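You operate a simulated robot arm through the tools that you are given. There is no shell and no other tool. Be economical: measure what you need, move in short steps, check, and stop when the job is done.

You are at the controls of a simulated robot arm. One attempt, no reset.

## Task
Put the M8 brown carton from the top of the number three machine on the top of the number two machine and the M10 brown carton on the front ledge of the woven sacks. Put the blue tub on the back of the winding bench. Take the grey spool and leave it in the large white bin. Fetch the clear jar and stand it on the back of the tank top. Take the black rubber pad and leave it on the aisle side of the parts bench. Fetch the white filter from the end bench and stand it on the aisle side of the parts bench. Pull the top die drawer open. Any order will do. Set down upright: clear jar, white filter.

It is judged by the outcome, as a careful person would: the job done as asked, and still so three seconds after it is handed in. It fails if anything else is knocked over, pushed out of place, dropped, spilled or broken.

## Robot
A 7-joint arm with a vacuum gripper on a trunk, on a base that drives. Base frame: it is fixed to the floor where the robot stands at the start and does not move with it; the origin is under the middle of the robot, x ahead of it, y to its left, z up; the surface under the hand at the start is at about z = 0.97. Readings come in m, rad, newtons and seconds.
With the tool pointing down near the work surface it reaches from about 0.12 to 0.64 m from the robot's upright axis, wherever it stands. Its first joint turns from -2.007 to 2.007 rad. Places, roughly: aisle side of the parts bench (24x94 cm) [-6.04, -4.14, 0.76]; back of the tank top [-3.7, -4.6, 0.9]; back of the winding bench (24x34 cm) [-6.12, 0.62, 0.84]; black rubber pad (8x8x3 cm) [-8.7, -6.2, 0.9]; blue tub (12x12x12 cm) [-6.2, 2.4, 0.2]; brown carton [0.5, 0, 1]; clear jar (7x7x10 cm) [-8.5, -3.9, 0.9]; front ledge of the woven sacks [1.4, -0.9, 0.7]; grey spool (10x10x8 cm) [-6.7, 0.2, 0.2]; large white bin (24x21x8 cm) [-6.4, -4.1, 0.8]; top die drawer [-7, 2.4, 0.7]; top of the number two machine [-0.8, 0, 1]; white filter (6x6x13 cm) [-8.7, -5.7, 0.9]. Payload 2.55 kg.
Tool frame: the origin (TCP) lies in the middle of the cups' lips, and z points out of the cups. The gripper has 1 cup of 0.044 m across, covering 0.044 by 0.044 m (tool x, y); the bellows give 0.02 m. With the vacuum on, a cup seals on a smooth face that it is pressed against (1 to 4 N); it does not hold porous or soft things. The pull reaches 55 N.
Orientation is that of the tool frame in the base frame, as a unit quaternion [w, x, y, z]. With the cups facing straight down, the tool's x points along the base's -x, its y along +y and its z along -z.

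## Interface
- The arm moves only by the tool send_rows. Its argument "plan" is a list of rows, each a list of 7 numbers: the shift along the tool's x, y, z in mm, then the turn, a rotation vector about the tool's x, y, z in rad, then the vacuum: 1 switches it on, -1 off. In form: [[x, y, z, rx, ry, rz, valve], ...]. A call has 1 to 20 rows; each row shifts and turns the commanded pose from where the row before left it, along the tool's axes as they then stand. A row lasts 0.2 s, in which the tool goes at most 0.05 m and 0.15 rad; a call with a longer step from one row to the next is refused whole, and so is a gripper value outside its range. A pose out of reach is approached as far as the arm can. The call stops where the force on the tool passes 40 N (or 10 N more than at its start, if that is more) or the arm is blocked; 0.2 s more then pass. The pull builds up within a second once a cup has sealed. Time passes only in rows, and 0.2 s behind the last, so rows that do not move give it time. It gives the time, the measured TCP pose, the force on the tool (base axes) and the pull of the vacuum at its end, in the units of the frame above (readings bear some noise), with the torque about the TCP (base axes, N m) and any sound that the robot's microphone picked up.
- Cameras (640 x 400 px; columns grow to the right, rows downward): "scene" is now at [-0.0387, 0.1343, 1.8206]; the picture's right is [-0.86, -0.50, 0.00], its down [-0.47, 0.81, -0.36] and it looks along [0.18, -0.31, -0.93] (base axes); focal length 214 px, centre (320, 200). "wrist" rides on the gripper at [0.081, 0.006, -0.172] in the tool frame; the picture's right is [-0.08, 1.00, 0.00], its down [-0.89, -0.07, -0.45] and it looks along [-0.44, -0.04, 0.90] (tool axes); focal length 256 px, centre (320, 200).
- camera(camera): a new picture of that camera. No time passes.
- raise_lower(by): slides the trunk up (or, below 0, down) by that many m; the arm and the scene camera ride with it, the base frame stays. It gives what a move gives, with no picture.
- steer(legs): drives the robot by 1 to 6 legs, each [ahead, left, turn to the left] in m, m and rad, along the robot's own axes; the way and the turn of a leg run together, so that a leg with both is an arc; at most 1.5 m and 3.142 rad a leg. The arm and the cameras ride along, it lands a little off, and it stops where it bumps. It gives what a move gives.
- turn_head(pan, tilt): turns the head with the scene camera to pan (to the left, within 2.705 rad either way) and tilt (down, from -0.506 to 1.204), counted from straight ahead of the robot. It gives what a move gives.
- pixel_to_xyz(camera, pixels): there is no depth. For up to 12 entries [column, row, z] of the newest picture of that camera ("zoom" is the newest enlarged one), the place [x, y] in the base frame at which the ray of that pixel passes the height z, good to about 0.003 m, but the place of the scene camera against the robot may be out by one fixed shift of up to 0.012 m in any direction. No time passes.
- zoom(camera, box): a new picture of the part [left, top, right, bottom] of that camera's present view, enlarged. No time passes.
- hand_in(): hands the job in; it is judged then, once.

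Keep the steps short. Do not move on a guess: measure, check each grasp and each placing, and mend mistakes. In all there are 145 turns and 180 pictures (those below and enlarged ones count). Leave the vacuum off and the arm clear of the work at the hand-in unless told otherwise, and finish with a single line.

The tools are called after "Request:" by a JSON object that holds its "op" and its "data". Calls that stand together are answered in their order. send_rows: Moves the arm, as the interface text tells. Its arguments: {"type":"object","properties":{"plan":{"type":"array"}},"required":["plan"]} The other tools are called the same way: raise_lower (by) slides the trunk up or down; steer (legs) drives the base; turn_head (pan, tilt) turns the head that bears the scene camera; camera (camera) takes a picture; pixel_to_xyz (camera, pixels) gives the place at which the rays of pixels pass given heights; zoom (camera, box) takes an enlarged picture of a part of a camera's view; hand_in () hands the job in.

At the start:

```text
time: 0.0
eef_pos: [0.3953, 0.0392, 1.2655]
tcp_rot: [-0.001, 0.0, 1.0, -0.001]
ft_force: [-0.6, -0.2, 0.0]
torque: [0.03, 0.02, -0.01]
pull: 0.0
trunk travel left (down, up): [-0.943, 0.047]
robot x, y, heading: [0.0018, -0.0002, 0.001]
head pan, tilt: [-1.044, 1.201]
```

scene: 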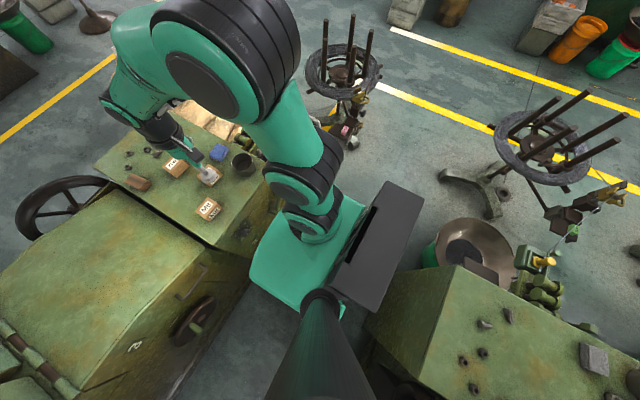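
wrist: 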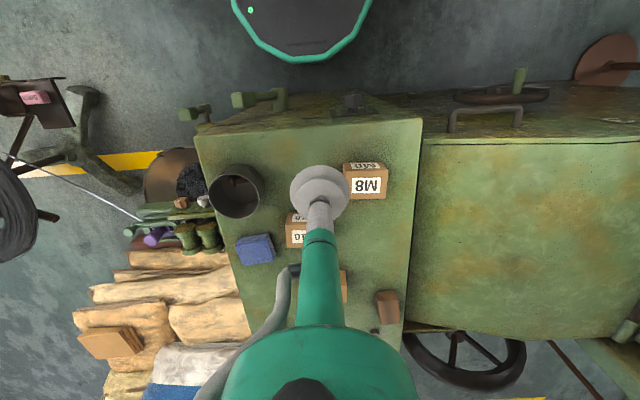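

I start with an enlarged look at the cartons under the hand (the M8 label is near column 368, row 183 of the wrist view) and a look around.

Request:
{"op": "zoom", "data": {"camera": "wrist", "box": [200, 120, 440, 340]}}

Request:
{"op": "turn_head", "data": {"pan": 0.0, "tilt": 0.9}}

Request:
{"op": "camera", "data": {"camera": "scene"}}

```text
1.82 times, centred on (320, 230) of wrist
```

zoom: 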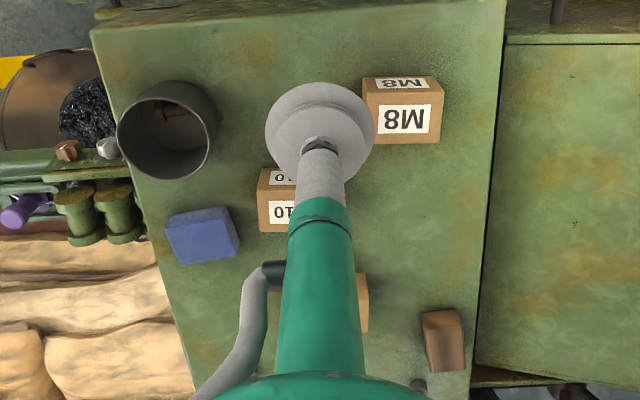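

```text
time: 1.3
eef_pos: [0.3961, 0.0393, 1.2655]
tcp_rot: [-0.001, 0.0, 1.0, 0.0]
ft_force: [0.2, 0.3, -0.9]
torque: [0.01, 0.01, -0.04]
pull: 0.0
trunk travel left (down, up): [-0.943, 0.047]
robot x, y, heading: [0.0018, 0.0025, -0.003]
head pan, tilt: [0.0, 0.901]
```

```text
176 pictures are left
```

scene: 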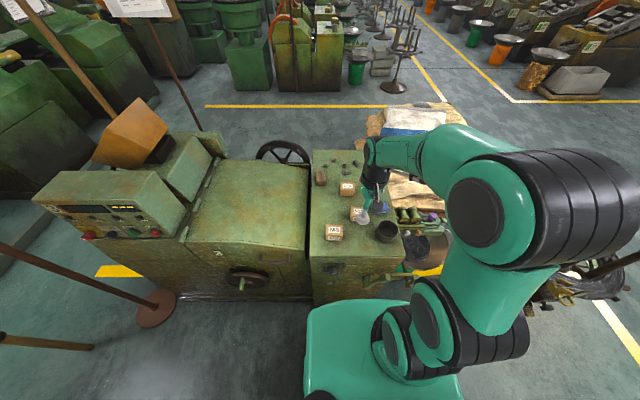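

Three cartons are seen: (335,232), (357,213), (347,188). I zoom to read the labels.

Request:
{"op": "zoom", "data": {"camera": "scene", "box": [300, 140, 460, 260]}}

Request:
{"op": "pixel_to_xyz", "data": {"camera": "wrist", "pixels": [[347, 170, 1.02], [383, 170, 1.02], [387, 198, 1.02], [348, 198, 1.02], [296, 240, 1.02], [286, 248, 0.97], [345, 285, 1.02], [235, 185, 1.03], [348, 160, 0.97], [420, 120, 0.97], [225, 390, 0.97]]}}

```text
3.33 times, centred on (380, 200) of scene
```

zoom: 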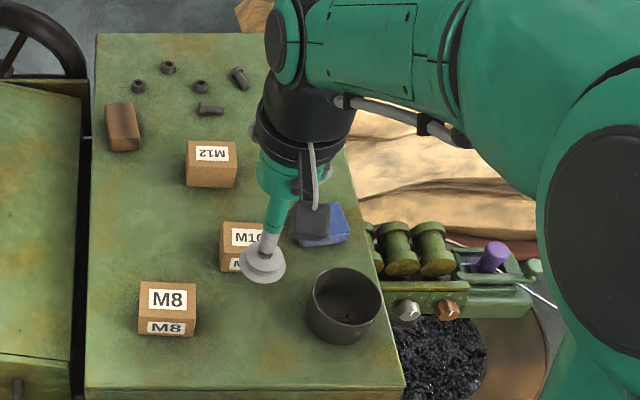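

```text
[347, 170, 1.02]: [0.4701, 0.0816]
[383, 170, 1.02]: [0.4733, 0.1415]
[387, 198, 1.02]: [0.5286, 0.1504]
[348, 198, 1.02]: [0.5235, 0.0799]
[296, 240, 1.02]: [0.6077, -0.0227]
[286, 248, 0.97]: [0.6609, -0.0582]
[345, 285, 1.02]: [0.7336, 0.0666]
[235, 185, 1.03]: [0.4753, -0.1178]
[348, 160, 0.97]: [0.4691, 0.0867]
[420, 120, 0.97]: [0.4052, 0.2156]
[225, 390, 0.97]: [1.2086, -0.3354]
```

M8's top spans about x 0.47–0.53, y 0.08–0.15 with its top at 1.02, so its middle is (0.50, 0.113). I move above it, to z about 1.06.

Request:
{"op": "send_rows", "data": {"plan": [[-35, 25, 40, 0, 0, 0, -1], [-35, 25, 40, 0, 0, 0, -1], [-34, 24, 40, 0, 0, 0, -1], [0, 0, 40, 0, 0, 0, -1], [0, 0, 40, 0, 0, 0, -1], [0, 0, 0, 0, 0, 0, -1]]}}

Request:
{"op": "camera", "data": {"camera": "wrist"}}

Request:
{"op": "zoom", "data": {"camera": "scene", "box": [300, 140, 460, 260]}}

```text
refused: row 1 steps farther than a row can; nothing moved
```

```text
174 pictures are left
```

wrist: 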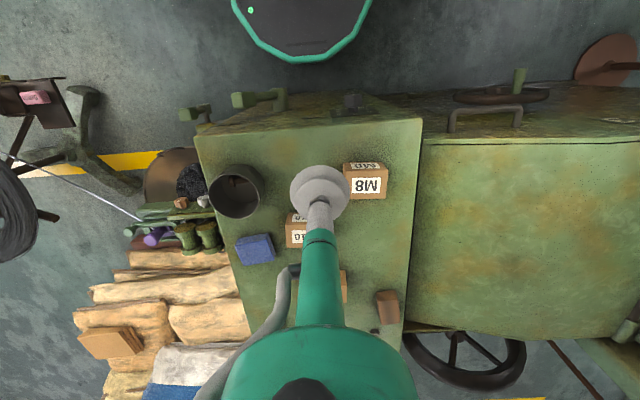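

```text
3.33 times, centred on (380, 200) of scene
```

zoom: 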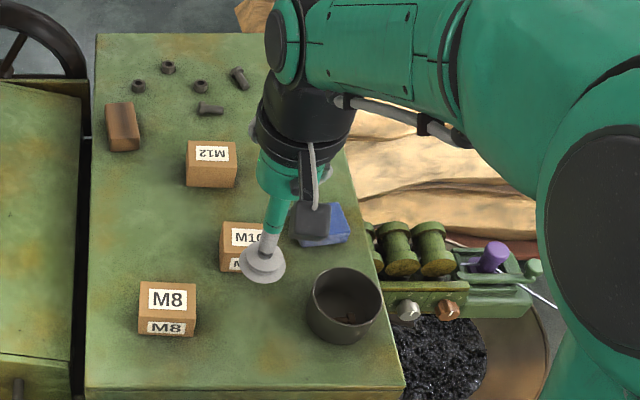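

The 3D step was over 50 mm. I split it into smaller rows.

Request:
{"op": "send_rows", "data": {"plan": [[-35, 25, 0, 0, 0, 0, -1], [-35, 25, 0, 0, 0, 0, -1], [-34, 24, 0, 0, 0, 0, -1], [0, 0, 45, 0, 0, 0, -1], [0, 0, 45, 0, 0, 0, -1], [0, 0, 45, 0, 0, 0, -1], [0, 0, 45, 0, 0, 0, -1], [0, 0, 20, 0, 0, 0, -1], [0, 0, 0, 0, 0, 0, -1]]}}

Request:
{"op": "camera", "data": {"camera": "wrist"}}

```text
time: 3.3
eef_pos: [0.4849, 0.11, 1.0406]
tcp_rot: [0.0, 0.0, 1.0, 0.0]
ft_force: [0.1, 0.5, 0.4]
torque: [0.0, 0.02, 0.0]
pull: 0.1
out of reach, approached as far as the arm can: row 2, 3
trunk travel left (down, up): [-0.943, 0.047]
robot x, y, heading: [0.0009, 0.0044, 0.001]
head pan, tilt: [0.0, 0.901]
```

```text
172 pictures are left
```

wrist: 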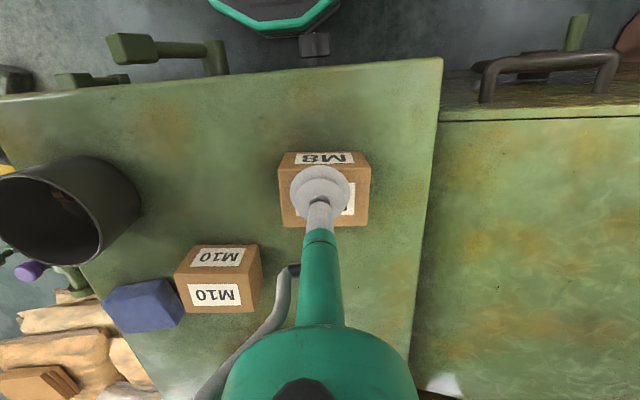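

The tool stands a bit short of the middle; I measure the carton's top corners.

Request:
{"op": "pixel_to_xyz", "data": {"camera": "wrist", "pixels": [[281, 166, 1.02], [368, 166, 1.02], [369, 226, 1.02], [283, 227, 1.02], [178, 275, 1.02], [258, 268, 1.02], [262, 305, 1.02], [187, 312, 1.02]]}}

```text
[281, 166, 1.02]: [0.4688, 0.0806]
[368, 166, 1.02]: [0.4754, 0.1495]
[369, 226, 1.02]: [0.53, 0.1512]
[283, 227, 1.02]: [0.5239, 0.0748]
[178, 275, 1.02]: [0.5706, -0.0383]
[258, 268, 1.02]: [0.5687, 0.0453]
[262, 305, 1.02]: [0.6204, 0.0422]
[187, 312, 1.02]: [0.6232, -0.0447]
```

M8's middle is (0.500, 0.114). I shift 14 mm ahead and 4 left, then press down gently with the vacuum on.

Request:
{"op": "send_rows", "data": {"plan": [[-14, 4, 0, 0, 0, 0, -1], [0, 0, 12, 0, 0, 0, 1], [0, 0, 6, 0, 0, 0, 1], [0, 0, 4, 0, 0, 0, 1], [0, 0, 0, 0, 0, 0, 1], [0, 0, 0, 0, 0, 0, 1], [0, 0, 0, 0, 0, 0, 1]]}}

```text
time: 4.9
eef_pos: [0.5013, 0.1143, 1.0183]
tcp_rot: [0.001, 0.0, 1.0, 0.0]
ft_force: [0.8, -0.5, 5.4]
torque: [-0.05, 0.06, -0.01]
pull: 55.0
trunk travel left (down, up): [-0.943, 0.047]
robot x, y, heading: [0.0001, 0.003, -0.001]
head pan, tilt: [0.0, 0.901]
```

Sealed with full pull. I lift 150 mm, draw in, and look behind at machine two.

Request:
{"op": "send_rows", "data": {"plan": [[0, 0, -30, 0, 0, 0, 1], [0, 0, -45, 0, 0, 0, 1], [0, 0, -45, 0, 0, 0, 1], [40, -15, -30, 0, 0, 0, 1], [40, -20, 0, 0, 0, 0, 1], [40, -20, 0, 0, 0, 0, 1], [0, 0, 0, 0, 0, 0, 1]]}}

Request:
{"op": "turn_head", "data": {"pan": -2.7, "tilt": 0.9}}

Request:
{"op": "camera", "data": {"camera": "scene"}}

Request:
{"op": "turn_head", "data": {"pan": 2.7, "tilt": 0.9}}

Request:
{"op": "camera", "data": {"camera": "scene"}}

```text
refused: row 4 steps farther than a row can; nothing moved
```

```text
time: 7.3
eef_pos: [0.5007, 0.1134, 1.0194]
tcp_rot: [0.0, 0.0, 1.0, -0.001]
ft_force: [0.5, 0.5, 0.1]
torque: [0.01, -0.02, 0.04]
pull: 55.1
trunk travel left (down, up): [-0.943, 0.047]
robot x, y, heading: [-0.0015, -0.0011, -0.0]
head pan, tilt: [-2.7, 0.901]
```

```text
171 pictures are left
```

scene: 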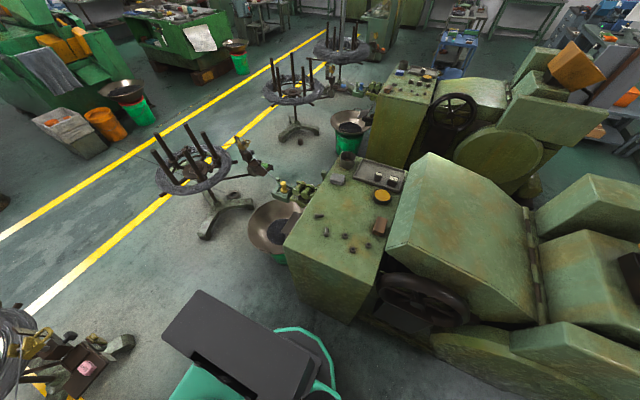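

```text
time: 11.5
eef_pos: [0.5005, 0.1123, 1.0193]
tcp_rot: [0.0, 0.0, 1.0, 0.0]
ft_force: [0.6, -0.1, 0.6]
torque: [0.0, 0.0, -0.02]
pull: 55.4
trunk travel left (down, up): [-0.943, 0.047]
robot x, y, heading: [0.0015, 0.0005, -0.002]
head pan, tilt: [2.7, 0.901]
```

```text
170 pictures are left
```

scene: 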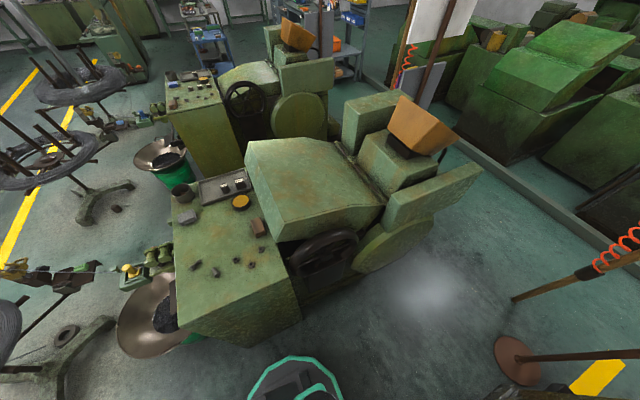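

I refit the rows and lift; then measure machine two's top corners from the newest scene picture.

Request:
{"op": "send_rows", "data": {"plan": [[0, 0, -30, 0, 0, 0, 1], [0, 0, -45, 0, 0, 0, 1], [0, 0, -45, 0, 0, 0, 1], [40, -15, -10, 0, 0, 0, 1], [40, -20, -10, 0, 0, 0, 1], [40, -20, -10, 0, 0, 0, 1], [0, 0, 0, 0, 0, 0, 1]]}}

Request:
{"op": "pixel_to_xyz", "data": {"camera": "scene", "pixels": [[188, 338, 0.97], [298, 300, 0.97], [170, 193, 0.97], [283, 268, 0.97], [250, 265, 0.97], [215, 272, 0.97], [195, 265, 0.97], [260, 227, 0.97], [240, 202, 0.97], [190, 243, 0.97], [290, 375, 0.3]]}}

Request:
{"op": "zoom", "data": {"camera": "scene", "box": [140, 160, 320, 360]}}

```text
time: 13.1
eef_pos: [0.3831, 0.0611, 1.1706]
tcp_rot: [0.0, 0.0, 1.0, 0.001]
ft_force: [0.7, 0.9, -2.8]
torque: [0.0, 0.04, 0.01]
pull: 55.3
trunk travel left (down, up): [-0.943, 0.047]
robot x, y, heading: [0.0033, -0.0034, 0.0]
head pan, tilt: [2.7, 0.901]
```

```text
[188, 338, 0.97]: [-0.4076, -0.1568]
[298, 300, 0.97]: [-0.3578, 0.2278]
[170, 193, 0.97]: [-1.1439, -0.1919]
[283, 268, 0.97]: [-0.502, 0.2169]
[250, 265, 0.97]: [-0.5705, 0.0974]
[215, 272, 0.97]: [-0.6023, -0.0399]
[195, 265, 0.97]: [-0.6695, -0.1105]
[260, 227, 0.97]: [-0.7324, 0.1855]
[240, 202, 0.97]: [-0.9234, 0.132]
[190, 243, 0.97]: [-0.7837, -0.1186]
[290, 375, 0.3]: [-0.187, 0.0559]
```

```text
2.00 times, centred on (230, 260) of scene
```

zoom: 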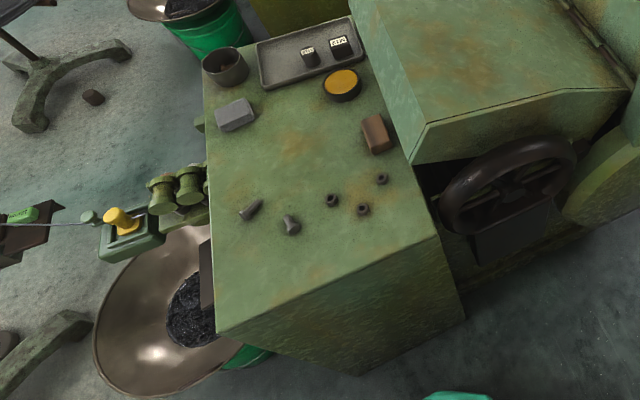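

Machine two's top spans x −0.4 to −1.1, y −0.19 to 0.22, with a free strip between the bolts and the near edge. I measure that strip, then turn right by π (the right side is open).

Request:
{"op": "pixel_to_xyz", "data": {"camera": "zoom", "pixels": [[290, 225, 0.97], [250, 208, 0.97], [363, 210, 0.97], [290, 270, 0.97], [330, 280, 0.97], [300, 160, 0.97], [217, 330, 0.97], [435, 238, 0.97], [340, 240, 0.97]]}}

Request:
{"op": "steer", "data": {"legs": [[0, 0, -1.57], [0, 0, -1.57]]}}

Request:
{"op": "camera", "data": {"camera": "wrist"}}

```text
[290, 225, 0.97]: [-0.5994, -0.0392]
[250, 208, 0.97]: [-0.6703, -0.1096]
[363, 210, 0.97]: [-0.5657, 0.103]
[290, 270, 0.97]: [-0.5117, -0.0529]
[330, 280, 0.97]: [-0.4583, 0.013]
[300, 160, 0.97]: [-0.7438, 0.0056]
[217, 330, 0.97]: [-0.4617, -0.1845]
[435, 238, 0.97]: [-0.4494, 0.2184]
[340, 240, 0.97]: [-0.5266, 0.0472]
```

```text
time: 21.2
eef_pos: [-0.3842, -0.0446, 1.1708]
tcp_rot: [0.0, 1.0, -0.021, 0.001]
ft_force: [1.2, -0.5, -1.8]
torque: [0.01, 0.0, 0.02]
pull: 54.9
trunk travel left (down, up): [-0.943, 0.047]
robot x, y, heading: [-0.0019, -0.0013, 3.101]
head pan, tilt: [2.7, 0.901]
```

```text
168 pictures are left
```

wrist: 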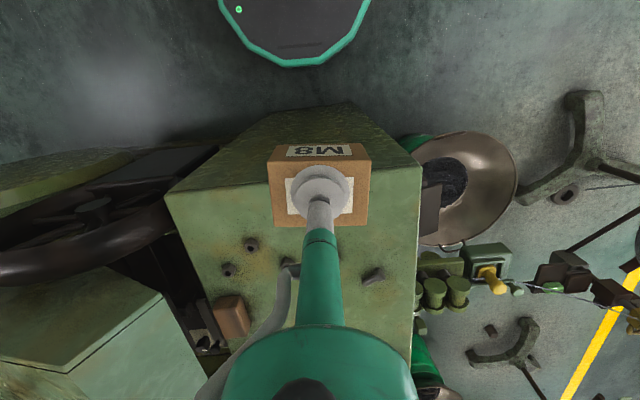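

I measure the near edge (row ~190) and the bolts.

Request:
{"op": "pixel_to_xyz", "data": {"camera": "wrist", "pixels": [[167, 194, 0.97], [260, 188, 0.97], [420, 183, 0.97], [252, 245, 0.97], [229, 270, 0.97], [372, 275, 0.97], [290, 262, 0.97]]}}

```text
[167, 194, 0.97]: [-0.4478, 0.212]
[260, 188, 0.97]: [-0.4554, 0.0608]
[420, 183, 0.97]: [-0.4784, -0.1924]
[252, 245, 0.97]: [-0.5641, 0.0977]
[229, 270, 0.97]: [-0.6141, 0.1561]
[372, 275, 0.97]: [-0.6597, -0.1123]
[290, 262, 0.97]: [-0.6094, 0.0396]
```

Target (−0.535, −0.10), clear of edge (−0.47) and bolts. I move over it, then lower to just above.

Request:
{"op": "send_rows", "data": {"plan": [[-45, 18, 0, 0, 0, 0, 1], [-45, 18, 0, 0, 0, 0, 1], [-45, 18, 0, 0, 0, 0, 1], [-14, 7, 0, 0, 0, 0, 1], [0, 0, 45, 0, 0, 0, 1], [0, 0, 45, 0, 0, 0, 1], [0, 0, 40, 0, 0, 0, 1], [0, 0, 0, 0, 0, 0, 1]]}}

Request:
{"op": "camera", "data": {"camera": "wrist"}}

```text
time: 23.0
eef_pos: [-0.5358, -0.0988, 1.0404]
tcp_rot: [0.0, 1.0, -0.021, 0.0]
ft_force: [-0.2, 0.4, -1.3]
torque: [0.01, 0.01, 0.0]
pull: 54.7
trunk travel left (down, up): [-0.943, 0.047]
robot x, y, heading: [0.0014, -0.0032, 3.1]
head pan, tilt: [2.7, 0.901]
```

```text
167 pictures are left
```

wrist: 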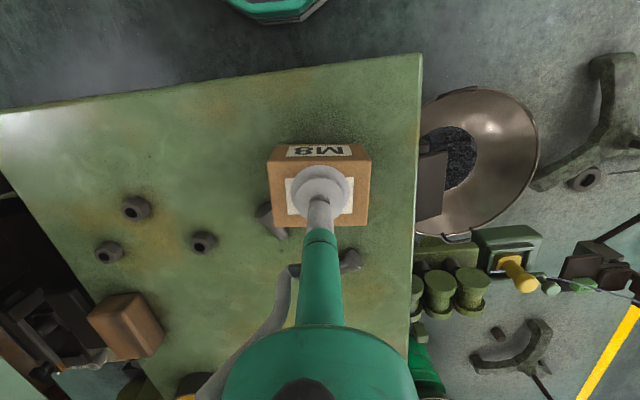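

A bolt lies close behind the carton's left corner at (272,222). I measure it and the near edge in this closer view.

Request:
{"op": "pixel_to_xyz", "data": {"camera": "wrist", "pixels": [[270, 205, 0.98], [258, 212, 0.97], [285, 236, 0.97], [320, 66, 0.97], [420, 55, 0.97], [418, 200, 0.97], [351, 260, 0.97]]}}

```text
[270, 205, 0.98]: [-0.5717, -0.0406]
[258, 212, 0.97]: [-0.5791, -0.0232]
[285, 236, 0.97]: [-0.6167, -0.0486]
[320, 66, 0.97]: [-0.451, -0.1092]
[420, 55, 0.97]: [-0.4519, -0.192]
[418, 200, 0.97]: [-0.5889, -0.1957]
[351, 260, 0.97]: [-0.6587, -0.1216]
```

Edge at −0.451, bolt begins at −0.57. I shift 22 mm toward the robot and lower to contact, then release.

Request:
{"op": "send_rows", "data": {"plan": [[22, 8, 0, 0, 0, 0, 1], [0, 0, 12, 0, 0, 0, 1], [0, 0, 6, 0, 0, 0, 1], [0, 0, 3, 0, 0, 0, 1], [0, 0, 0, 0, 0, 0, 1]]}}

```text
time: 24.2
eef_pos: [-0.5136, -0.109, 1.0212]
tcp_rot: [0.0, 1.0, -0.021, -0.001]
ft_force: [1.4, -0.2, 2.2]
torque: [0.02, -0.07, 0.03]
pull: 55.1
trunk travel left (down, up): [-0.943, 0.047]
robot x, y, heading: [-0.0022, 0.0006, 3.099]
head pan, tilt: [2.7, 0.901]
```

It rests (2.2 N upward). I release, wait, rise and check.

Request:
{"op": "send_rows", "data": {"plan": [[0, 0, 0, 0, 0, 0, -1], [0, 0, 0, 0, 0, 0, -1], [0, 0, 0, 0, 0, 0, -1], [0, 0, 0, 0, 0, 0, -1], [0, 0, -10, 0, 0, 0, -1], [0, 0, -40, 0, 0, 0, -1], [0, 0, -45, 0, 0, 0, -1], [45, -10, 0, 0, 0, 0, -1], [45, -20, -10, 0, 0, 0, -1], [20, 0, -40, 0, 0, 0, -1]]}}

Request:
{"op": "camera", "data": {"camera": "wrist"}}

```text
refused: row 9 steps farther than a row can; nothing moved
```

```text
166 pictures are left
```

wrist: 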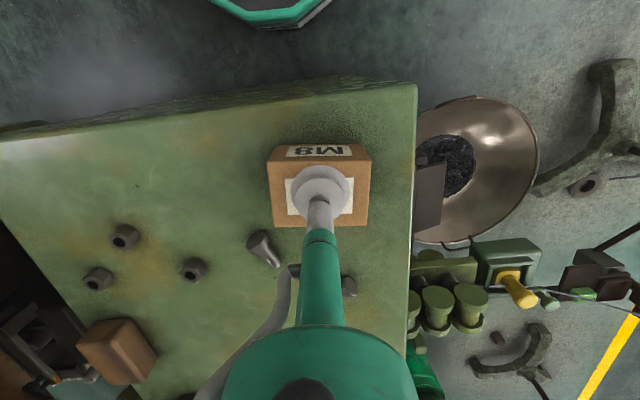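

Row 9 was a hair too long; shortened.

Request:
{"op": "send_rows", "data": {"plan": [[0, 0, 0, 0, 0, 0, -1], [0, 0, 0, 0, 0, 0, -1], [0, 0, 0, 0, 0, 0, -1], [0, 0, 0, 0, 0, 0, -1], [0, 0, -10, 0, 0, 0, -1], [0, 0, -40, 0, 0, 0, -1], [0, 0, -45, 0, 0, 0, -1], [40, -10, 0, 0, 0, 0, -1], [40, -20, 0, 0, 0, 0, -1], [20, 0, -40, 0, 0, 0, -1]]}}

Request:
{"op": "camera", "data": {"camera": "wrist"}}

Request:
{"op": "steer", "data": {"legs": [[0, 0, 1.57], [0, 0, 1.53]]}}

Request:
{"op": "turn_head", "data": {"pan": -0.5, "tilt": 0.8}}

Request:
{"op": "camera", "data": {"camera": "scene"}}

```text
time: 26.4
eef_pos: [-0.409, -0.0806, 1.155]
tcp_rot: [-0.001, 1.0, -0.02, 0.0]
ft_force: [0.5, 0.0, -0.8]
torque: [-0.01, 0.04, 0.0]
pull: 0.0
trunk travel left (down, up): [-0.943, 0.047]
robot x, y, heading: [0.0012, -0.0045, 3.099]
head pan, tilt: [2.7, 0.901]
```

```text
165 pictures are left
```

wrist: 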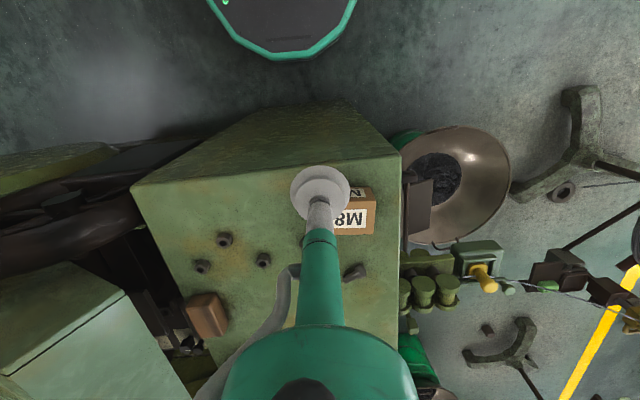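

```text
time: 34.4
eef_pos: [0.4134, 0.0727, 1.155]
tcp_rot: [0.0, 0.031, 1.0, 0.0]
ft_force: [0.7, -0.3, -1.0]
torque: [-0.03, -0.02, 0.04]
pull: 0.0
trunk travel left (down, up): [-0.943, 0.047]
robot x, y, heading: [0.0038, -0.0002, -0.062]
head pan, tilt: [2.7, 0.901]
```

```text
time: 37.2
eef_pos: [0.4141, 0.0734, 1.157]
tcp_rot: [0.001, 0.031, 1.0, 0.001]
ft_force: [0.0, -0.4, -0.1]
torque: [0.02, -0.01, -0.02]
pull: 0.1
trunk travel left (down, up): [-0.943, 0.047]
robot x, y, heading: [-0.0008, 0.0021, -0.067]
head pan, tilt: [-0.499, 0.799]
```

```text
164 pictures are left
```

scene: 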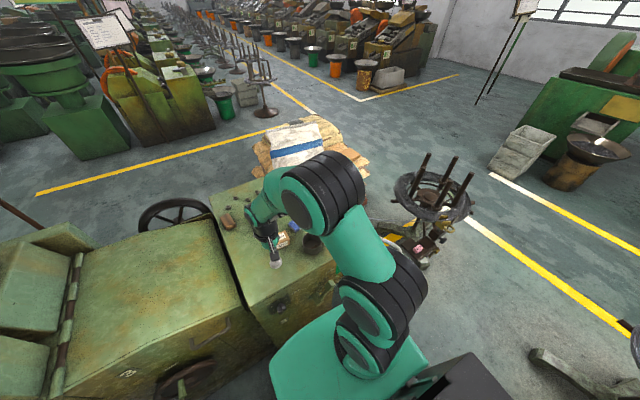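

M8 stands well on machine two. Now M10 at about (0.595, 0.001): I move above it to z≈1.07.

Request:
{"op": "send_rows", "data": {"plan": [[-40, -10, 20, 0, 0, 0, -1], [-40, -10, 20, 0, 0, 0, -1], [-40, -10, 20, 0, 0, 0, -1], [-40, -15, 20, 0, 0, 0, -1], [-15, -10, 5, 0, 0, 0, -1], [0, 0, 0, 0, 0, 0, -1]]}}

Request:
{"op": "camera", "data": {"camera": "wrist"}}

```text
time: 38.6
eef_pos: [0.586, 0.0068, 1.0697]
tcp_rot: [0.0, 0.03, 1.0, -0.001]
ft_force: [-0.8, -0.3, 0.1]
torque: [0.01, 0.01, 0.01]
pull: 0.1
trunk travel left (down, up): [-0.943, 0.047]
robot x, y, heading: [-0.0005, -0.0005, -0.058]
head pan, tilt: [-0.499, 0.799]
```

```text
163 pictures are left
```

wrist: 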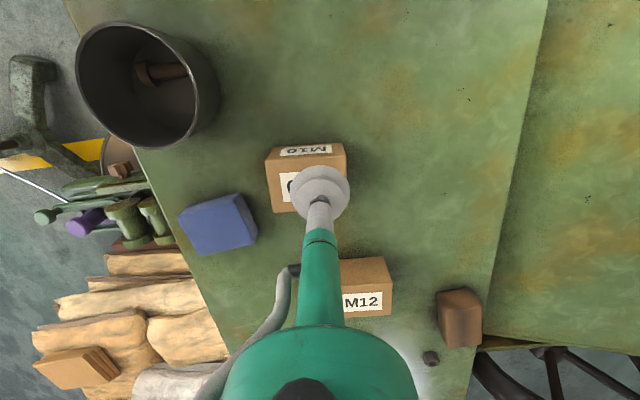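

Request:
{"op": "pixel_to_xyz", "data": {"camera": "wrist", "pixels": [[268, 158, 1.02], [346, 156, 1.02], [346, 206, 1.02], [272, 211, 1.02]]}}

```text
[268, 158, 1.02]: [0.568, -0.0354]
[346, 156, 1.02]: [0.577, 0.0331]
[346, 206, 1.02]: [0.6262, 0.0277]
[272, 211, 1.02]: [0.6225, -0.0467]
```

M10's middle is (0.598, −0.005). I shift −13, −11 mm and go down with the vacuum on.

Request:
{"op": "send_rows", "data": {"plan": [[-13, -11, 0, 0, 0, 0, -1], [0, 0, 35, 0, 0, 0, 1], [0, 0, 8, 0, 0, 0, 1], [0, 0, 5, 0, 0, 0, 1], [0, 0, 4, 0, 0, 0, 1], [0, 0, 0, 0, 0, 0, 1], [0, 0, 0, 0, 0, 0, 1], [0, 0, 0, 0, 0, 0, 1]]}}

```text
time: 40.4
eef_pos: [0.5978, -0.005, 1.0206]
tcp_rot: [0.001, 0.031, 1.0, 0.0]
ft_force: [1.7, -0.2, 3.2]
torque: [-0.1, -0.02, 0.02]
pull: 54.8
trunk travel left (down, up): [-0.943, 0.047]
robot x, y, heading: [0.0018, 0.0003, -0.057]
head pan, tilt: [-0.499, 0.799]
```

Sealed. I lift, draw in, and look toward the aisle to plan the drive.

Request:
{"op": "send_rows", "data": {"plan": [[0, 0, -30, 0, 0, 0, 1], [0, 0, -45, 0, 0, 0, 1], [0, 0, -45, 0, 0, 0, 1], [40, 0, -20, 0, 0, 0, 1], [40, 0, -10, 0, 0, 0, 1], [40, 0, -10, 0, 0, 0, 1], [40, 0, 0, 0, 0, 0, 1], [40, 0, 0, 0, 0, 0, 1], [0, 0, 0, 0, 0, 0, 1]]}}

Request:
{"op": "turn_head", "data": {"pan": -0.9, "tilt": 0.75}}

Request:
{"op": "camera", "data": {"camera": "scene"}}

Request:
{"op": "turn_head", "data": {"pan": -1.6, "tilt": 0.9}}

Request:
{"op": "camera", "data": {"camera": "scene"}}

```text
time: 42.4
eef_pos: [0.3989, 0.0081, 1.1789]
tcp_rot: [-0.001, 0.031, 1.0, 0.0]
ft_force: [0.0, 0.3, -1.4]
torque: [-0.01, 0.04, 0.0]
pull: 54.6
trunk travel left (down, up): [-0.943, 0.047]
robot x, y, heading: [0.0005, 0.0012, -0.06]
head pan, tilt: [-0.499, 0.799]
```

```text
time: 43.2
eef_pos: [0.3983, 0.008, 1.1802]
tcp_rot: [0.001, 0.031, 1.0, 0.0]
ft_force: [-0.6, -0.4, -1.5]
torque: [0.01, 0.02, 0.04]
pull: 55.0
trunk travel left (down, up): [-0.943, 0.047]
robot x, y, heading: [0.0036, 0.0011, -0.059]
head pan, tilt: [-0.901, 0.75]
```

```text
162 pictures are left
```

scene: 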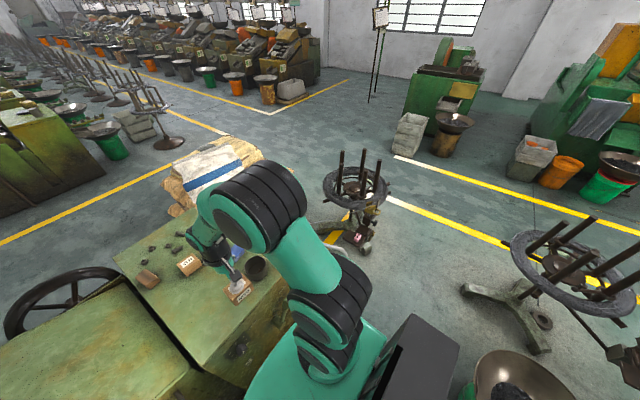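

```text
time: 44.3
eef_pos: [0.3968, 0.0067, 1.1809]
tcp_rot: [0.0, 0.031, 1.0, 0.0]
ft_force: [0.1, 0.1, -1.9]
torque: [0.01, 0.0, 0.01]
pull: 54.9
trunk travel left (down, up): [-0.943, 0.047]
robot x, y, heading: [0.0007, -0.0023, -0.058]
head pan, tilt: [-1.6, 0.901]
```

```text
161 pictures are left
```

scene: 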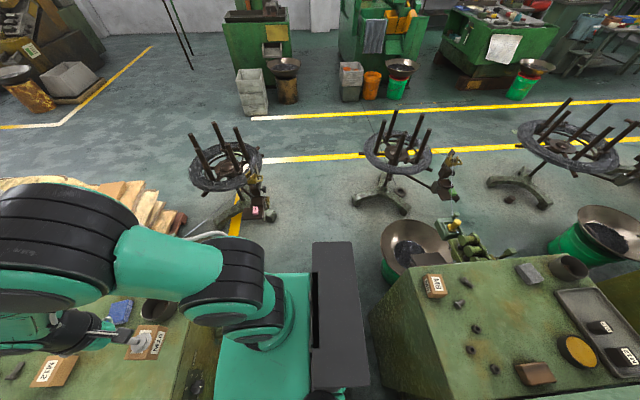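

I measure the floor spots of the stands, trays and the yellow lines.

Request:
{"op": "pixel_to_xyz", "data": {"camera": "scene", "pixels": [[275, 215, 0.0], [262, 165, 0.75], [190, 170, 0.75], [365, 150, 0.75], [352, 207, 0.0], [408, 210, 0.0], [300, 160, 0.0], [300, 110, 0.0], [383, 260, 0.5], [185, 230, 0.3], [255, 185, 0.6], [215, 235, 0.0]]}}

Request:
{"op": "zoom", "data": {"camera": "scene", "box": [150, 100, 450, 300]}}

```text
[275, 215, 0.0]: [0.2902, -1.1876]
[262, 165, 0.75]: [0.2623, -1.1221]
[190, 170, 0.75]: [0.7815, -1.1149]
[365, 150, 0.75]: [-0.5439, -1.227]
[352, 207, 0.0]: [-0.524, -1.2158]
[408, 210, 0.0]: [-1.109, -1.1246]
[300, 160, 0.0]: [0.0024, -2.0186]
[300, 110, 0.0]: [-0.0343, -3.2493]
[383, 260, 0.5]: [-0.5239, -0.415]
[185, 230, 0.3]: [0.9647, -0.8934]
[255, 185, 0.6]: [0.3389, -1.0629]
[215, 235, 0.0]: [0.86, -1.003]
```

```text
2.00 times, centred on (300, 200) of scene
```

zoom: 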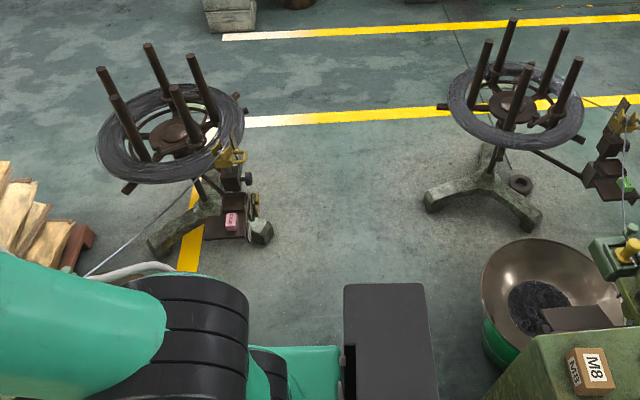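

The gap between the stands is x −0.5 to 0.26, so I drive along x≈−0.12, nose first into the aisle.

Request:
{"op": "steer", "data": {"legs": [[0, 0, -1.51], [0.5, -0.12, 0]]}}

Request:
{"op": "turn_head", "data": {"pan": 0.0, "tilt": 0.9}}

Request:
{"op": "camera", "data": {"camera": "scene"}}

```text
time: 51.1
eef_pos: [-0.1194, -0.8948, 1.1798]
tcp_rot: [0.0, 0.719, 0.695, -0.001]
ft_force: [0.6, 0.3, -1.9]
torque: [0.02, -0.01, 0.06]
pull: 55.2
trunk travel left (down, up): [-0.943, 0.047]
robot x, y, heading: [-0.1367, -0.494, -1.606]
head pan, tilt: [-1.6, 0.901]
```

```text
time: 52.8
eef_pos: [-0.1191, -0.8946, 1.18]
tcp_rot: [0.0, 0.719, 0.695, 0.0]
ft_force: [0.1, 0.3, -1.9]
torque: [-0.01, 0.01, 0.02]
pull: 55.0
trunk travel left (down, up): [-0.943, 0.047]
robot x, y, heading: [-0.1383, -0.4996, -1.606]
head pan, tilt: [0.0, 0.901]
```

```text
159 pictures are left
```

scene: 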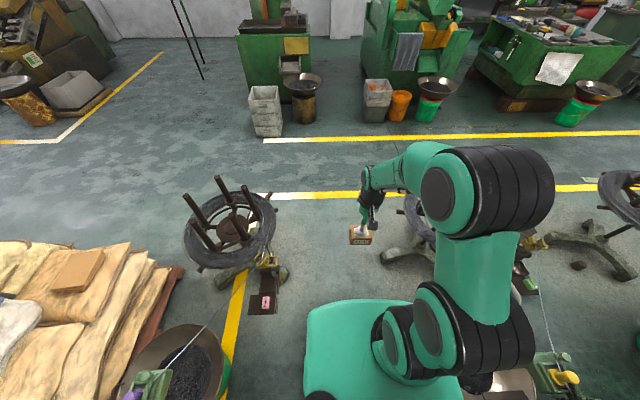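

I check the base's edges against the stand foot and the wire of the left stand.

Request:
{"op": "pixel_to_xyz", "data": {"camera": "scene", "pixels": [[305, 310, 0.25], [410, 302, 0.25], [288, 270, 0.05], [278, 310, 0.3], [275, 220, 0.7], [395, 260, 0.0], [382, 246, 0.0], [80, 255, 0.7], [90, 285, 0.7], [60, 350, 0.7], [185, 270, 0.3]]}}

```text
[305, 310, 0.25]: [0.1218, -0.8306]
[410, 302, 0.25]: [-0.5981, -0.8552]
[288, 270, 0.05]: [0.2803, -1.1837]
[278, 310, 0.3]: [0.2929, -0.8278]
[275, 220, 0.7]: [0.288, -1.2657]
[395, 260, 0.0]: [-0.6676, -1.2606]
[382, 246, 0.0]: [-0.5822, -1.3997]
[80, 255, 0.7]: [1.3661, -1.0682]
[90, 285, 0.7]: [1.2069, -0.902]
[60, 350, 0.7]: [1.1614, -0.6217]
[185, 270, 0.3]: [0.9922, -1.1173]
```

Base half width is 0.26, so there is 0.16 m on both sides. I drive on into the aisle, turn left and go along it.

Request:
{"op": "steer", "data": {"legs": [[0, 0, 0.035], [1.5, 0, 0], [0.2, 0, 1.571], [1.5, 0, 0]]}}

Request:
{"op": "turn_head", "data": {"pan": 1.3, "tilt": 0.8}}

Request:
{"op": "camera", "data": {"camera": "scene"}}

```text
time: 71.3
eef_pos: [1.8644, -2.1749, 1.1803]
tcp_rot: [0.0, 0.026, 1.0, 0.0]
ft_force: [-0.1, 0.1, -1.7]
torque: [0.01, 0.03, 0.0]
pull: 55.4
trunk travel left (down, up): [-0.943, 0.047]
robot x, y, heading: [1.4673, -2.1884, -0.053]
head pan, tilt: [0.0, 0.901]
```

```text
time: 72.8
eef_pos: [1.8648, -2.1738, 1.1811]
tcp_rot: [0.0, 0.026, 1.0, 0.0]
ft_force: [-0.6, 0.2, -2.2]
torque: [0.01, 0.01, 0.04]
pull: 54.8
trunk travel left (down, up): [-0.943, 0.047]
robot x, y, heading: [1.4664, -2.1874, -0.055]
head pan, tilt: [1.3, 0.799]
```

```text
158 pictures are left
```

scene: 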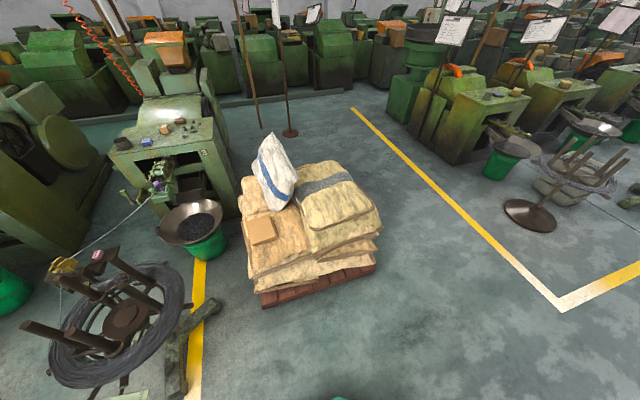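

Request:
{"op": "zoom", "data": {"camera": "scene", "box": [230, 120, 400, 310]}}

Request:
{"op": "pixel_to_xyz", "data": {"camera": "scene", "pixels": [[260, 232, 0.7], [260, 243, 0.7], [250, 278, 0.7], [315, 230, 0.7], [345, 215, 0.7], [305, 250, 0.7], [262, 305, 0.0], [374, 270, 0.0], [200, 270, 0.0]]}}

```text
2.11 times, centred on (315, 215) of scene
```

zoom: 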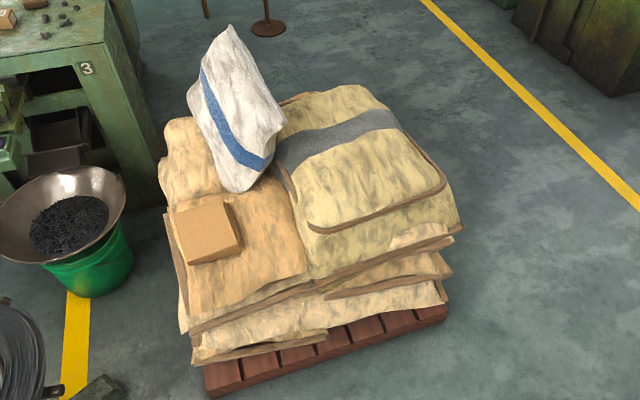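

```text
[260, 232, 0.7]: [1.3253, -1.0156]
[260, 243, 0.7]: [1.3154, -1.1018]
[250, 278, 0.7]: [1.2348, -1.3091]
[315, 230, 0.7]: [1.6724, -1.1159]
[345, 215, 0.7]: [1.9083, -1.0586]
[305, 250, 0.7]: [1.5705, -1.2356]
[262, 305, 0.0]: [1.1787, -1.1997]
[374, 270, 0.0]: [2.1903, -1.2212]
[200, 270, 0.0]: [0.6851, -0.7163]
```

The front ledge is the lower left front sack with a small cardboard stack. I turn to face it and drive up near.

Request:
{"op": "steer", "data": {"legs": [[0, 0, 1.624], [0.5, 0.08, 0]]}}

Request:
{"op": "turn_head", "data": {"pan": 0.15, "tilt": 1.0}}

Request:
{"op": "camera", "data": {"camera": "scene"}}

Request:
{"op": "camera", "data": {"camera": "wrist"}}

```text
time: 79.8
eef_pos: [1.3389, -1.289, 1.1809]
tcp_rot: [0.001, 0.716, -0.699, 0.0]
ft_force: [-0.4, -0.4, -2.0]
torque: [-0.01, 0.05, 0.03]
pull: 54.8
trunk travel left (down, up): [-0.943, 0.047]
robot x, y, heading: [1.3808, -1.6831, 1.593]
head pan, tilt: [1.3, 0.799]
```

```text
time: 81.1
eef_pos: [1.3377, -1.2876, 1.1803]
tcp_rot: [0.0, 0.715, -0.699, 0.0]
ft_force: [-0.3, -0.8, -1.6]
torque: [-0.02, 0.02, 0.01]
pull: 54.7
trunk travel left (down, up): [-0.943, 0.047]
robot x, y, heading: [1.3803, -1.6793, 1.597]
head pan, tilt: [0.15, 1.0]
```

```text
156 pictures are left
```

scene: 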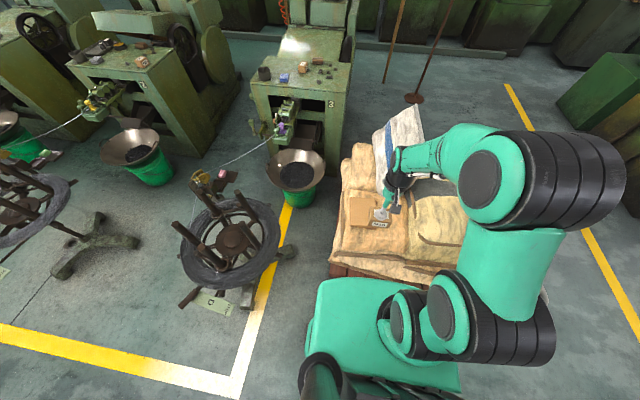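

```text
155 pictures are left
```

wrist: 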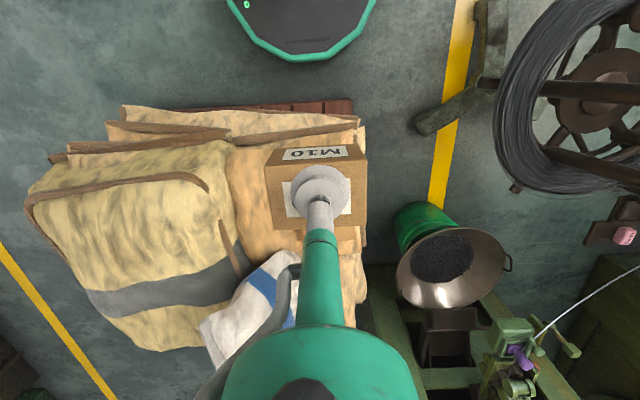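

I zoom both views to find common features for triangulating the ledge height.

Request:
{"op": "zoom", "data": {"camera": "scene", "box": [310, 130, 470, 290]}}

Request:
{"op": "zoom", "data": {"camera": "wrist", "box": [160, 80, 400, 320]}}

```text
2.50 times, centred on (390, 210) of scene
```

zoom: 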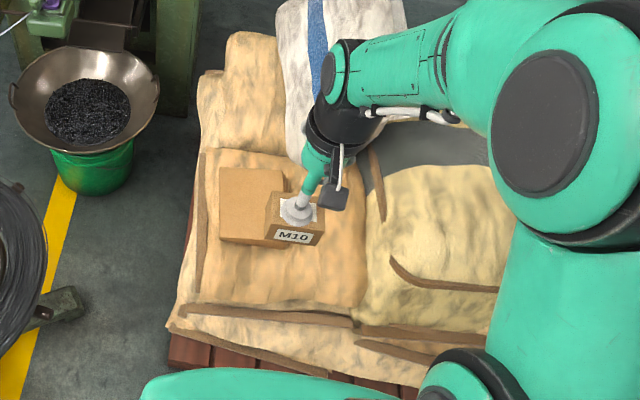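

```text
1.67 times, centred on (280, 200) of wrist
```

zoom: 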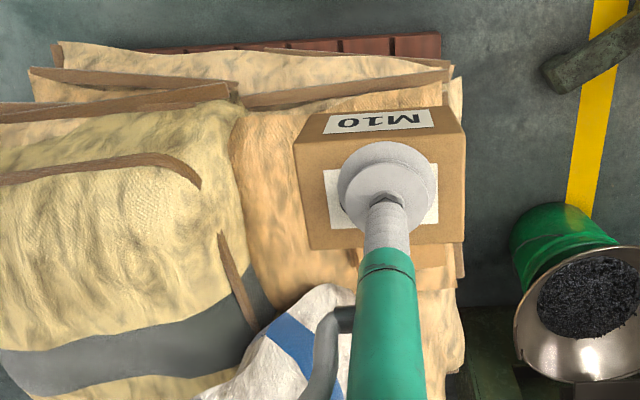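

I compute some matched points at two heights to triangulate.

Request:
{"op": "pixel_to_xyz", "data": {"camera": "scene", "pixels": [[414.8, 218, 0.6], [414.8, 218, 0.8], [418, 233.2, 0.6], [418, 233.2, 0.8], [402.8, 249, 0.5], [402.8, 249, 0.7], [350, 228, 0.6], [350, 228, 0.8], [337, 252, 0.5], [337, 252, 0.7]]}}

Request:
{"op": "pixel_to_xyz", "data": {"camera": "wrist", "pixels": [[221.2, 221, 0.6], [221.2, 221, 0.8], [206.8, 192.2, 0.6], [206.8, 192.2, 0.8], [233.8, 141, 0.5], [233.8, 141, 0.7], [358, 119, 0.5], [358, 119, 0.7]]}}

```text
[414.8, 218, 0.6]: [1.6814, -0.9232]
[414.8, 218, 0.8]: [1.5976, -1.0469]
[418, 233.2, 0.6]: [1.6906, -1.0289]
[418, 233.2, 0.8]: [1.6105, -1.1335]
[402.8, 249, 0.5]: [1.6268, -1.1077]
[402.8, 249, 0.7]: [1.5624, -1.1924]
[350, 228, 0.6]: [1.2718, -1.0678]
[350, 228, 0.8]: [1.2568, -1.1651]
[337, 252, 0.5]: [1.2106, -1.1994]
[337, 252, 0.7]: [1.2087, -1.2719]
```

```text
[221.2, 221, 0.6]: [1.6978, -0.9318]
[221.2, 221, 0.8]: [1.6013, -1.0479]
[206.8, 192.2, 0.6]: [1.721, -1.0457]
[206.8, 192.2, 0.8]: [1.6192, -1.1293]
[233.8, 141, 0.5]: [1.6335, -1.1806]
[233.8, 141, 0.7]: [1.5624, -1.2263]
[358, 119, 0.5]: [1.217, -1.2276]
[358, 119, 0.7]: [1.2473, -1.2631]
```

Free ledge space lies right of the cardboard, around (1.49, −1.06). I nudge the base 0.04 ahead and 0.1 right for reach, then raise/move the tool over it.

Request:
{"op": "steer", "data": {"legs": [[0.04, -0.1, -0.026]]}}

Request:
{"op": "send_rows", "data": {"plan": [[-40, 0, 20, 0, 0, 0, 1], [-40, 0, 20, 0, 0, 0, 1], [-40, -12, 20, 0, 0, 0, 1], [-40, -12, 20, 0, 0, 0, 1], [0, -20, 40, 0, 0, 0, 1], [0, 0, 45, 0, 0, 0, 1], [0, 0, 0, 0, 0, 0, 1]]}}

Request:
{"op": "camera", "data": {"camera": "wrist"}}

Request:
{"op": "camera", "data": {"camera": "scene"}}

```text
time: 82.3
eef_pos: [1.4464, -1.2469, 1.1804]
tcp_rot: [0.001, -0.705, 0.71, 0.0]
ft_force: [-0.1, -0.6, -1.8]
torque: [-0.03, -0.02, -0.01]
pull: 55.1
trunk travel left (down, up): [-0.943, 0.047]
robot x, y, heading: [1.4786, -1.6423, 1.569]
head pan, tilt: [0.15, 1.0]
```

```text
time: 83.9
eef_pos: [1.4889, -1.0883, 1.0145]
tcp_rot: [0.0, -0.706, 0.708, 0.0]
ft_force: [0.0, 0.2, -2.0]
torque: [0.03, -0.01, 0.01]
pull: 54.5
trunk travel left (down, up): [-0.943, 0.047]
robot x, y, heading: [1.4781, -1.6417, 1.565]
head pan, tilt: [0.15, 1.0]
```

```text
152 pictures are left
```

wrist: 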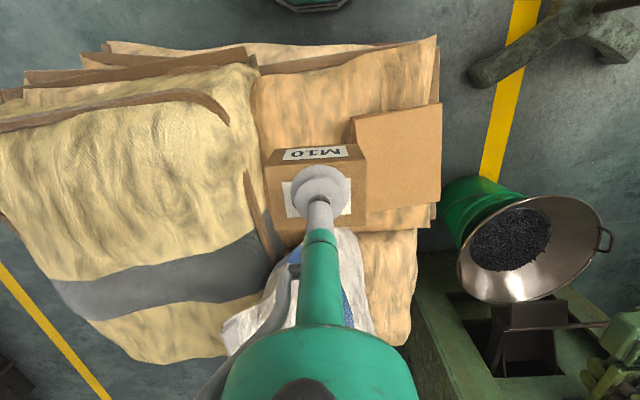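

```text
151 pictures are left
```

scene: 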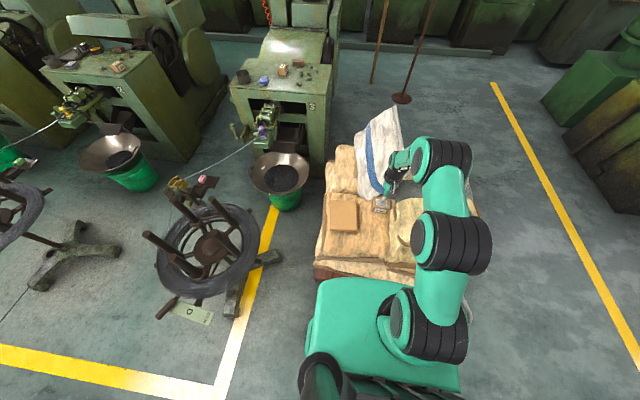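

The ledge is well seen in the wrist view: free area in front of the cardboard, columns 260–430, rows 70–140. I measure it.

Request:
{"op": "pixel_to_xyz", "data": {"camera": "wrist", "pixels": [[260, 80, 0.7], [430, 45, 0.7], [320, 110, 0.7], [352, 118, 0.74], [440, 105, 0.74], [441, 200, 0.74], [366, 210, 0.74], [265, 190, 0.7], [310, 130, 0.7]]}}

Request:
{"op": "zoom", "data": {"camera": "scene", "box": [310, 130, 470, 290]}}

```text
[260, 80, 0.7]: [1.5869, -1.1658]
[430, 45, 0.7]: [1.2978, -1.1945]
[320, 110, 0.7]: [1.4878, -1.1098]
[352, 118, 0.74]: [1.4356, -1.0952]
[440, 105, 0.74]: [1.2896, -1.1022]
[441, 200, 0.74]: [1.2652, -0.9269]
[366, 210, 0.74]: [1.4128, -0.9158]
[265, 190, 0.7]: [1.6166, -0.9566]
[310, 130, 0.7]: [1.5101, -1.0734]
```

```text
2.50 times, centred on (390, 210) of scene
```

zoom: 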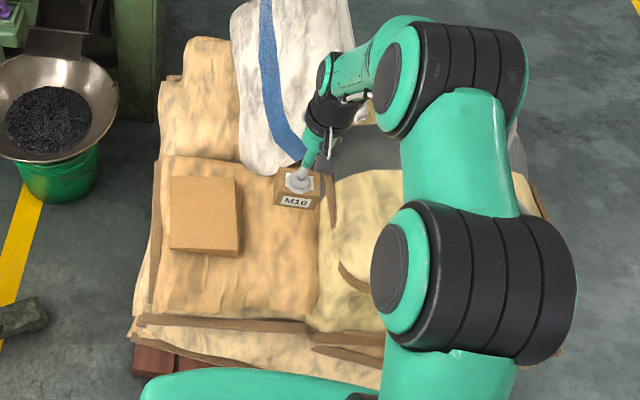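

I shift to (1.505, −1.068) and go down to about 0.80, then look.

Request:
{"op": "send_rows", "data": {"plan": [[-20, -15, 0, 0, 0, 0, 1], [0, 0, 45, 0, 0, 0, 1], [0, 0, 45, 0, 0, 0, 1], [0, 0, 45, 0, 0, 0, 1], [0, 0, 45, 0, 0, 0, 1], [0, 0, 25, 0, 0, 0, 1], [0, 0, 0, 0, 0, 0, 1]]}}

Request:
{"op": "camera", "data": {"camera": "wrist"}}

Request:
{"op": "zoom", "data": {"camera": "scene", "box": [310, 130, 470, 290]}}

```text
time: 85.5
eef_pos: [1.5063, -1.0648, 0.8101]
tcp_rot: [0.0, -0.705, 0.709, 0.001]
ft_force: [0.4, -0.3, -1.8]
torque: [0.01, 0.05, 0.01]
pull: 55.2
trunk travel left (down, up): [-0.943, 0.047]
robot x, y, heading: [1.4739, -1.6432, 1.566]
head pan, tilt: [0.15, 1.0]
```

```text
149 pictures are left
```

wrist: 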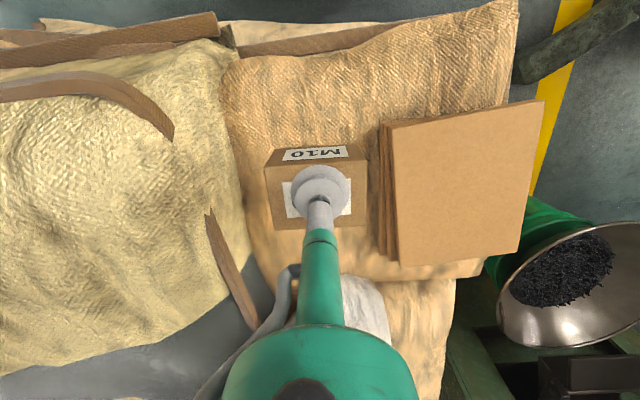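

```text
2.50 times, centred on (390, 210) of scene
```

zoom: 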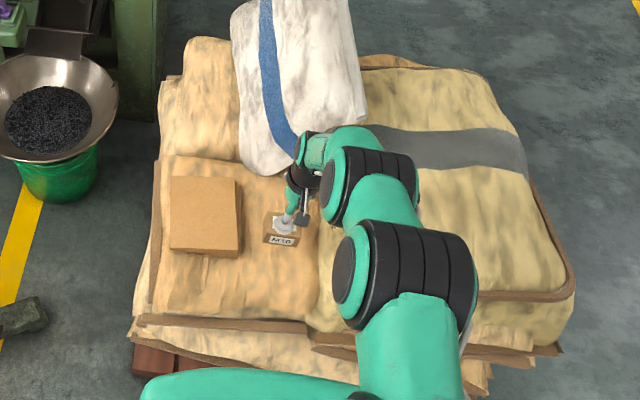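

Well centred between cardboard and yellow sack. I lower slowly and watch the force.

Request:
{"op": "send_rows", "data": {"plan": [[0, 0, 12, 0, 0, 0, 1], [0, 0, 12, 0, 0, 0, 1], [0, 0, 8, 0, 0, 0, 1], [0, 0, 0, 0, 0, 0, 1]]}}

```text
time: 86.5
eef_pos: [1.5064, -1.0677, 0.7791]
tcp_rot: [0.0, -0.705, 0.709, 0.0]
ft_force: [0.4, 0.2, -2.9]
torque: [-0.02, 0.02, -0.02]
pull: 54.7
trunk travel left (down, up): [-0.943, 0.047]
robot x, y, heading: [1.4785, -1.6425, 1.564]
head pan, tilt: [0.15, 1.0]
```

Request:
{"op": "send_rows", "data": {"plan": [[0, 0, 8, 0, 0, 0, 1], [0, 0, 6, 0, 0, 0, 1], [0, 0, 0, 0, 0, 0, 1]]}}

Request:
{"op": "zoom", "data": {"camera": "wrist", "box": [220, 100, 420, 260]}}

```text
time: 87.3
eef_pos: [1.5066, -1.0666, 0.7653]
tcp_rot: [0.0, -0.706, 0.708, 0.0]
ft_force: [-0.4, -0.5, -1.7]
torque: [0.01, -0.01, 0.03]
pull: 55.0
trunk travel left (down, up): [-0.943, 0.047]
robot x, y, heading: [1.4764, -1.6412, 1.559]
head pan, tilt: [0.15, 1.0]
```

```text
2.50 times, centred on (320, 180) of wrist
```

zoom: 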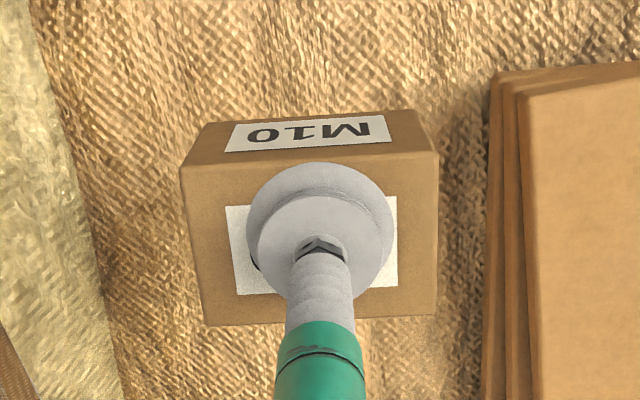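

Still hanging; I go lower in small steps.

Request:
{"op": "send_rows", "data": {"plan": [[0, 0, 5, 0, 0, 0, 1], [0, 0, 5, 0, 0, 0, 1], [0, 0, 0, 0, 0, 0, 1]]}}

```text
time: 88.1
eef_pos: [1.5064, -1.0676, 0.7543]
tcp_rot: [0.0, -0.705, 0.709, 0.0]
ft_force: [-1.0, -0.1, -2.8]
torque: [-0.01, 0.03, 0.01]
pull: 55.0
trunk travel left (down, up): [-0.943, 0.047]
robot x, y, heading: [1.4766, -1.6421, 1.567]
head pan, tilt: [0.15, 1.0]
```

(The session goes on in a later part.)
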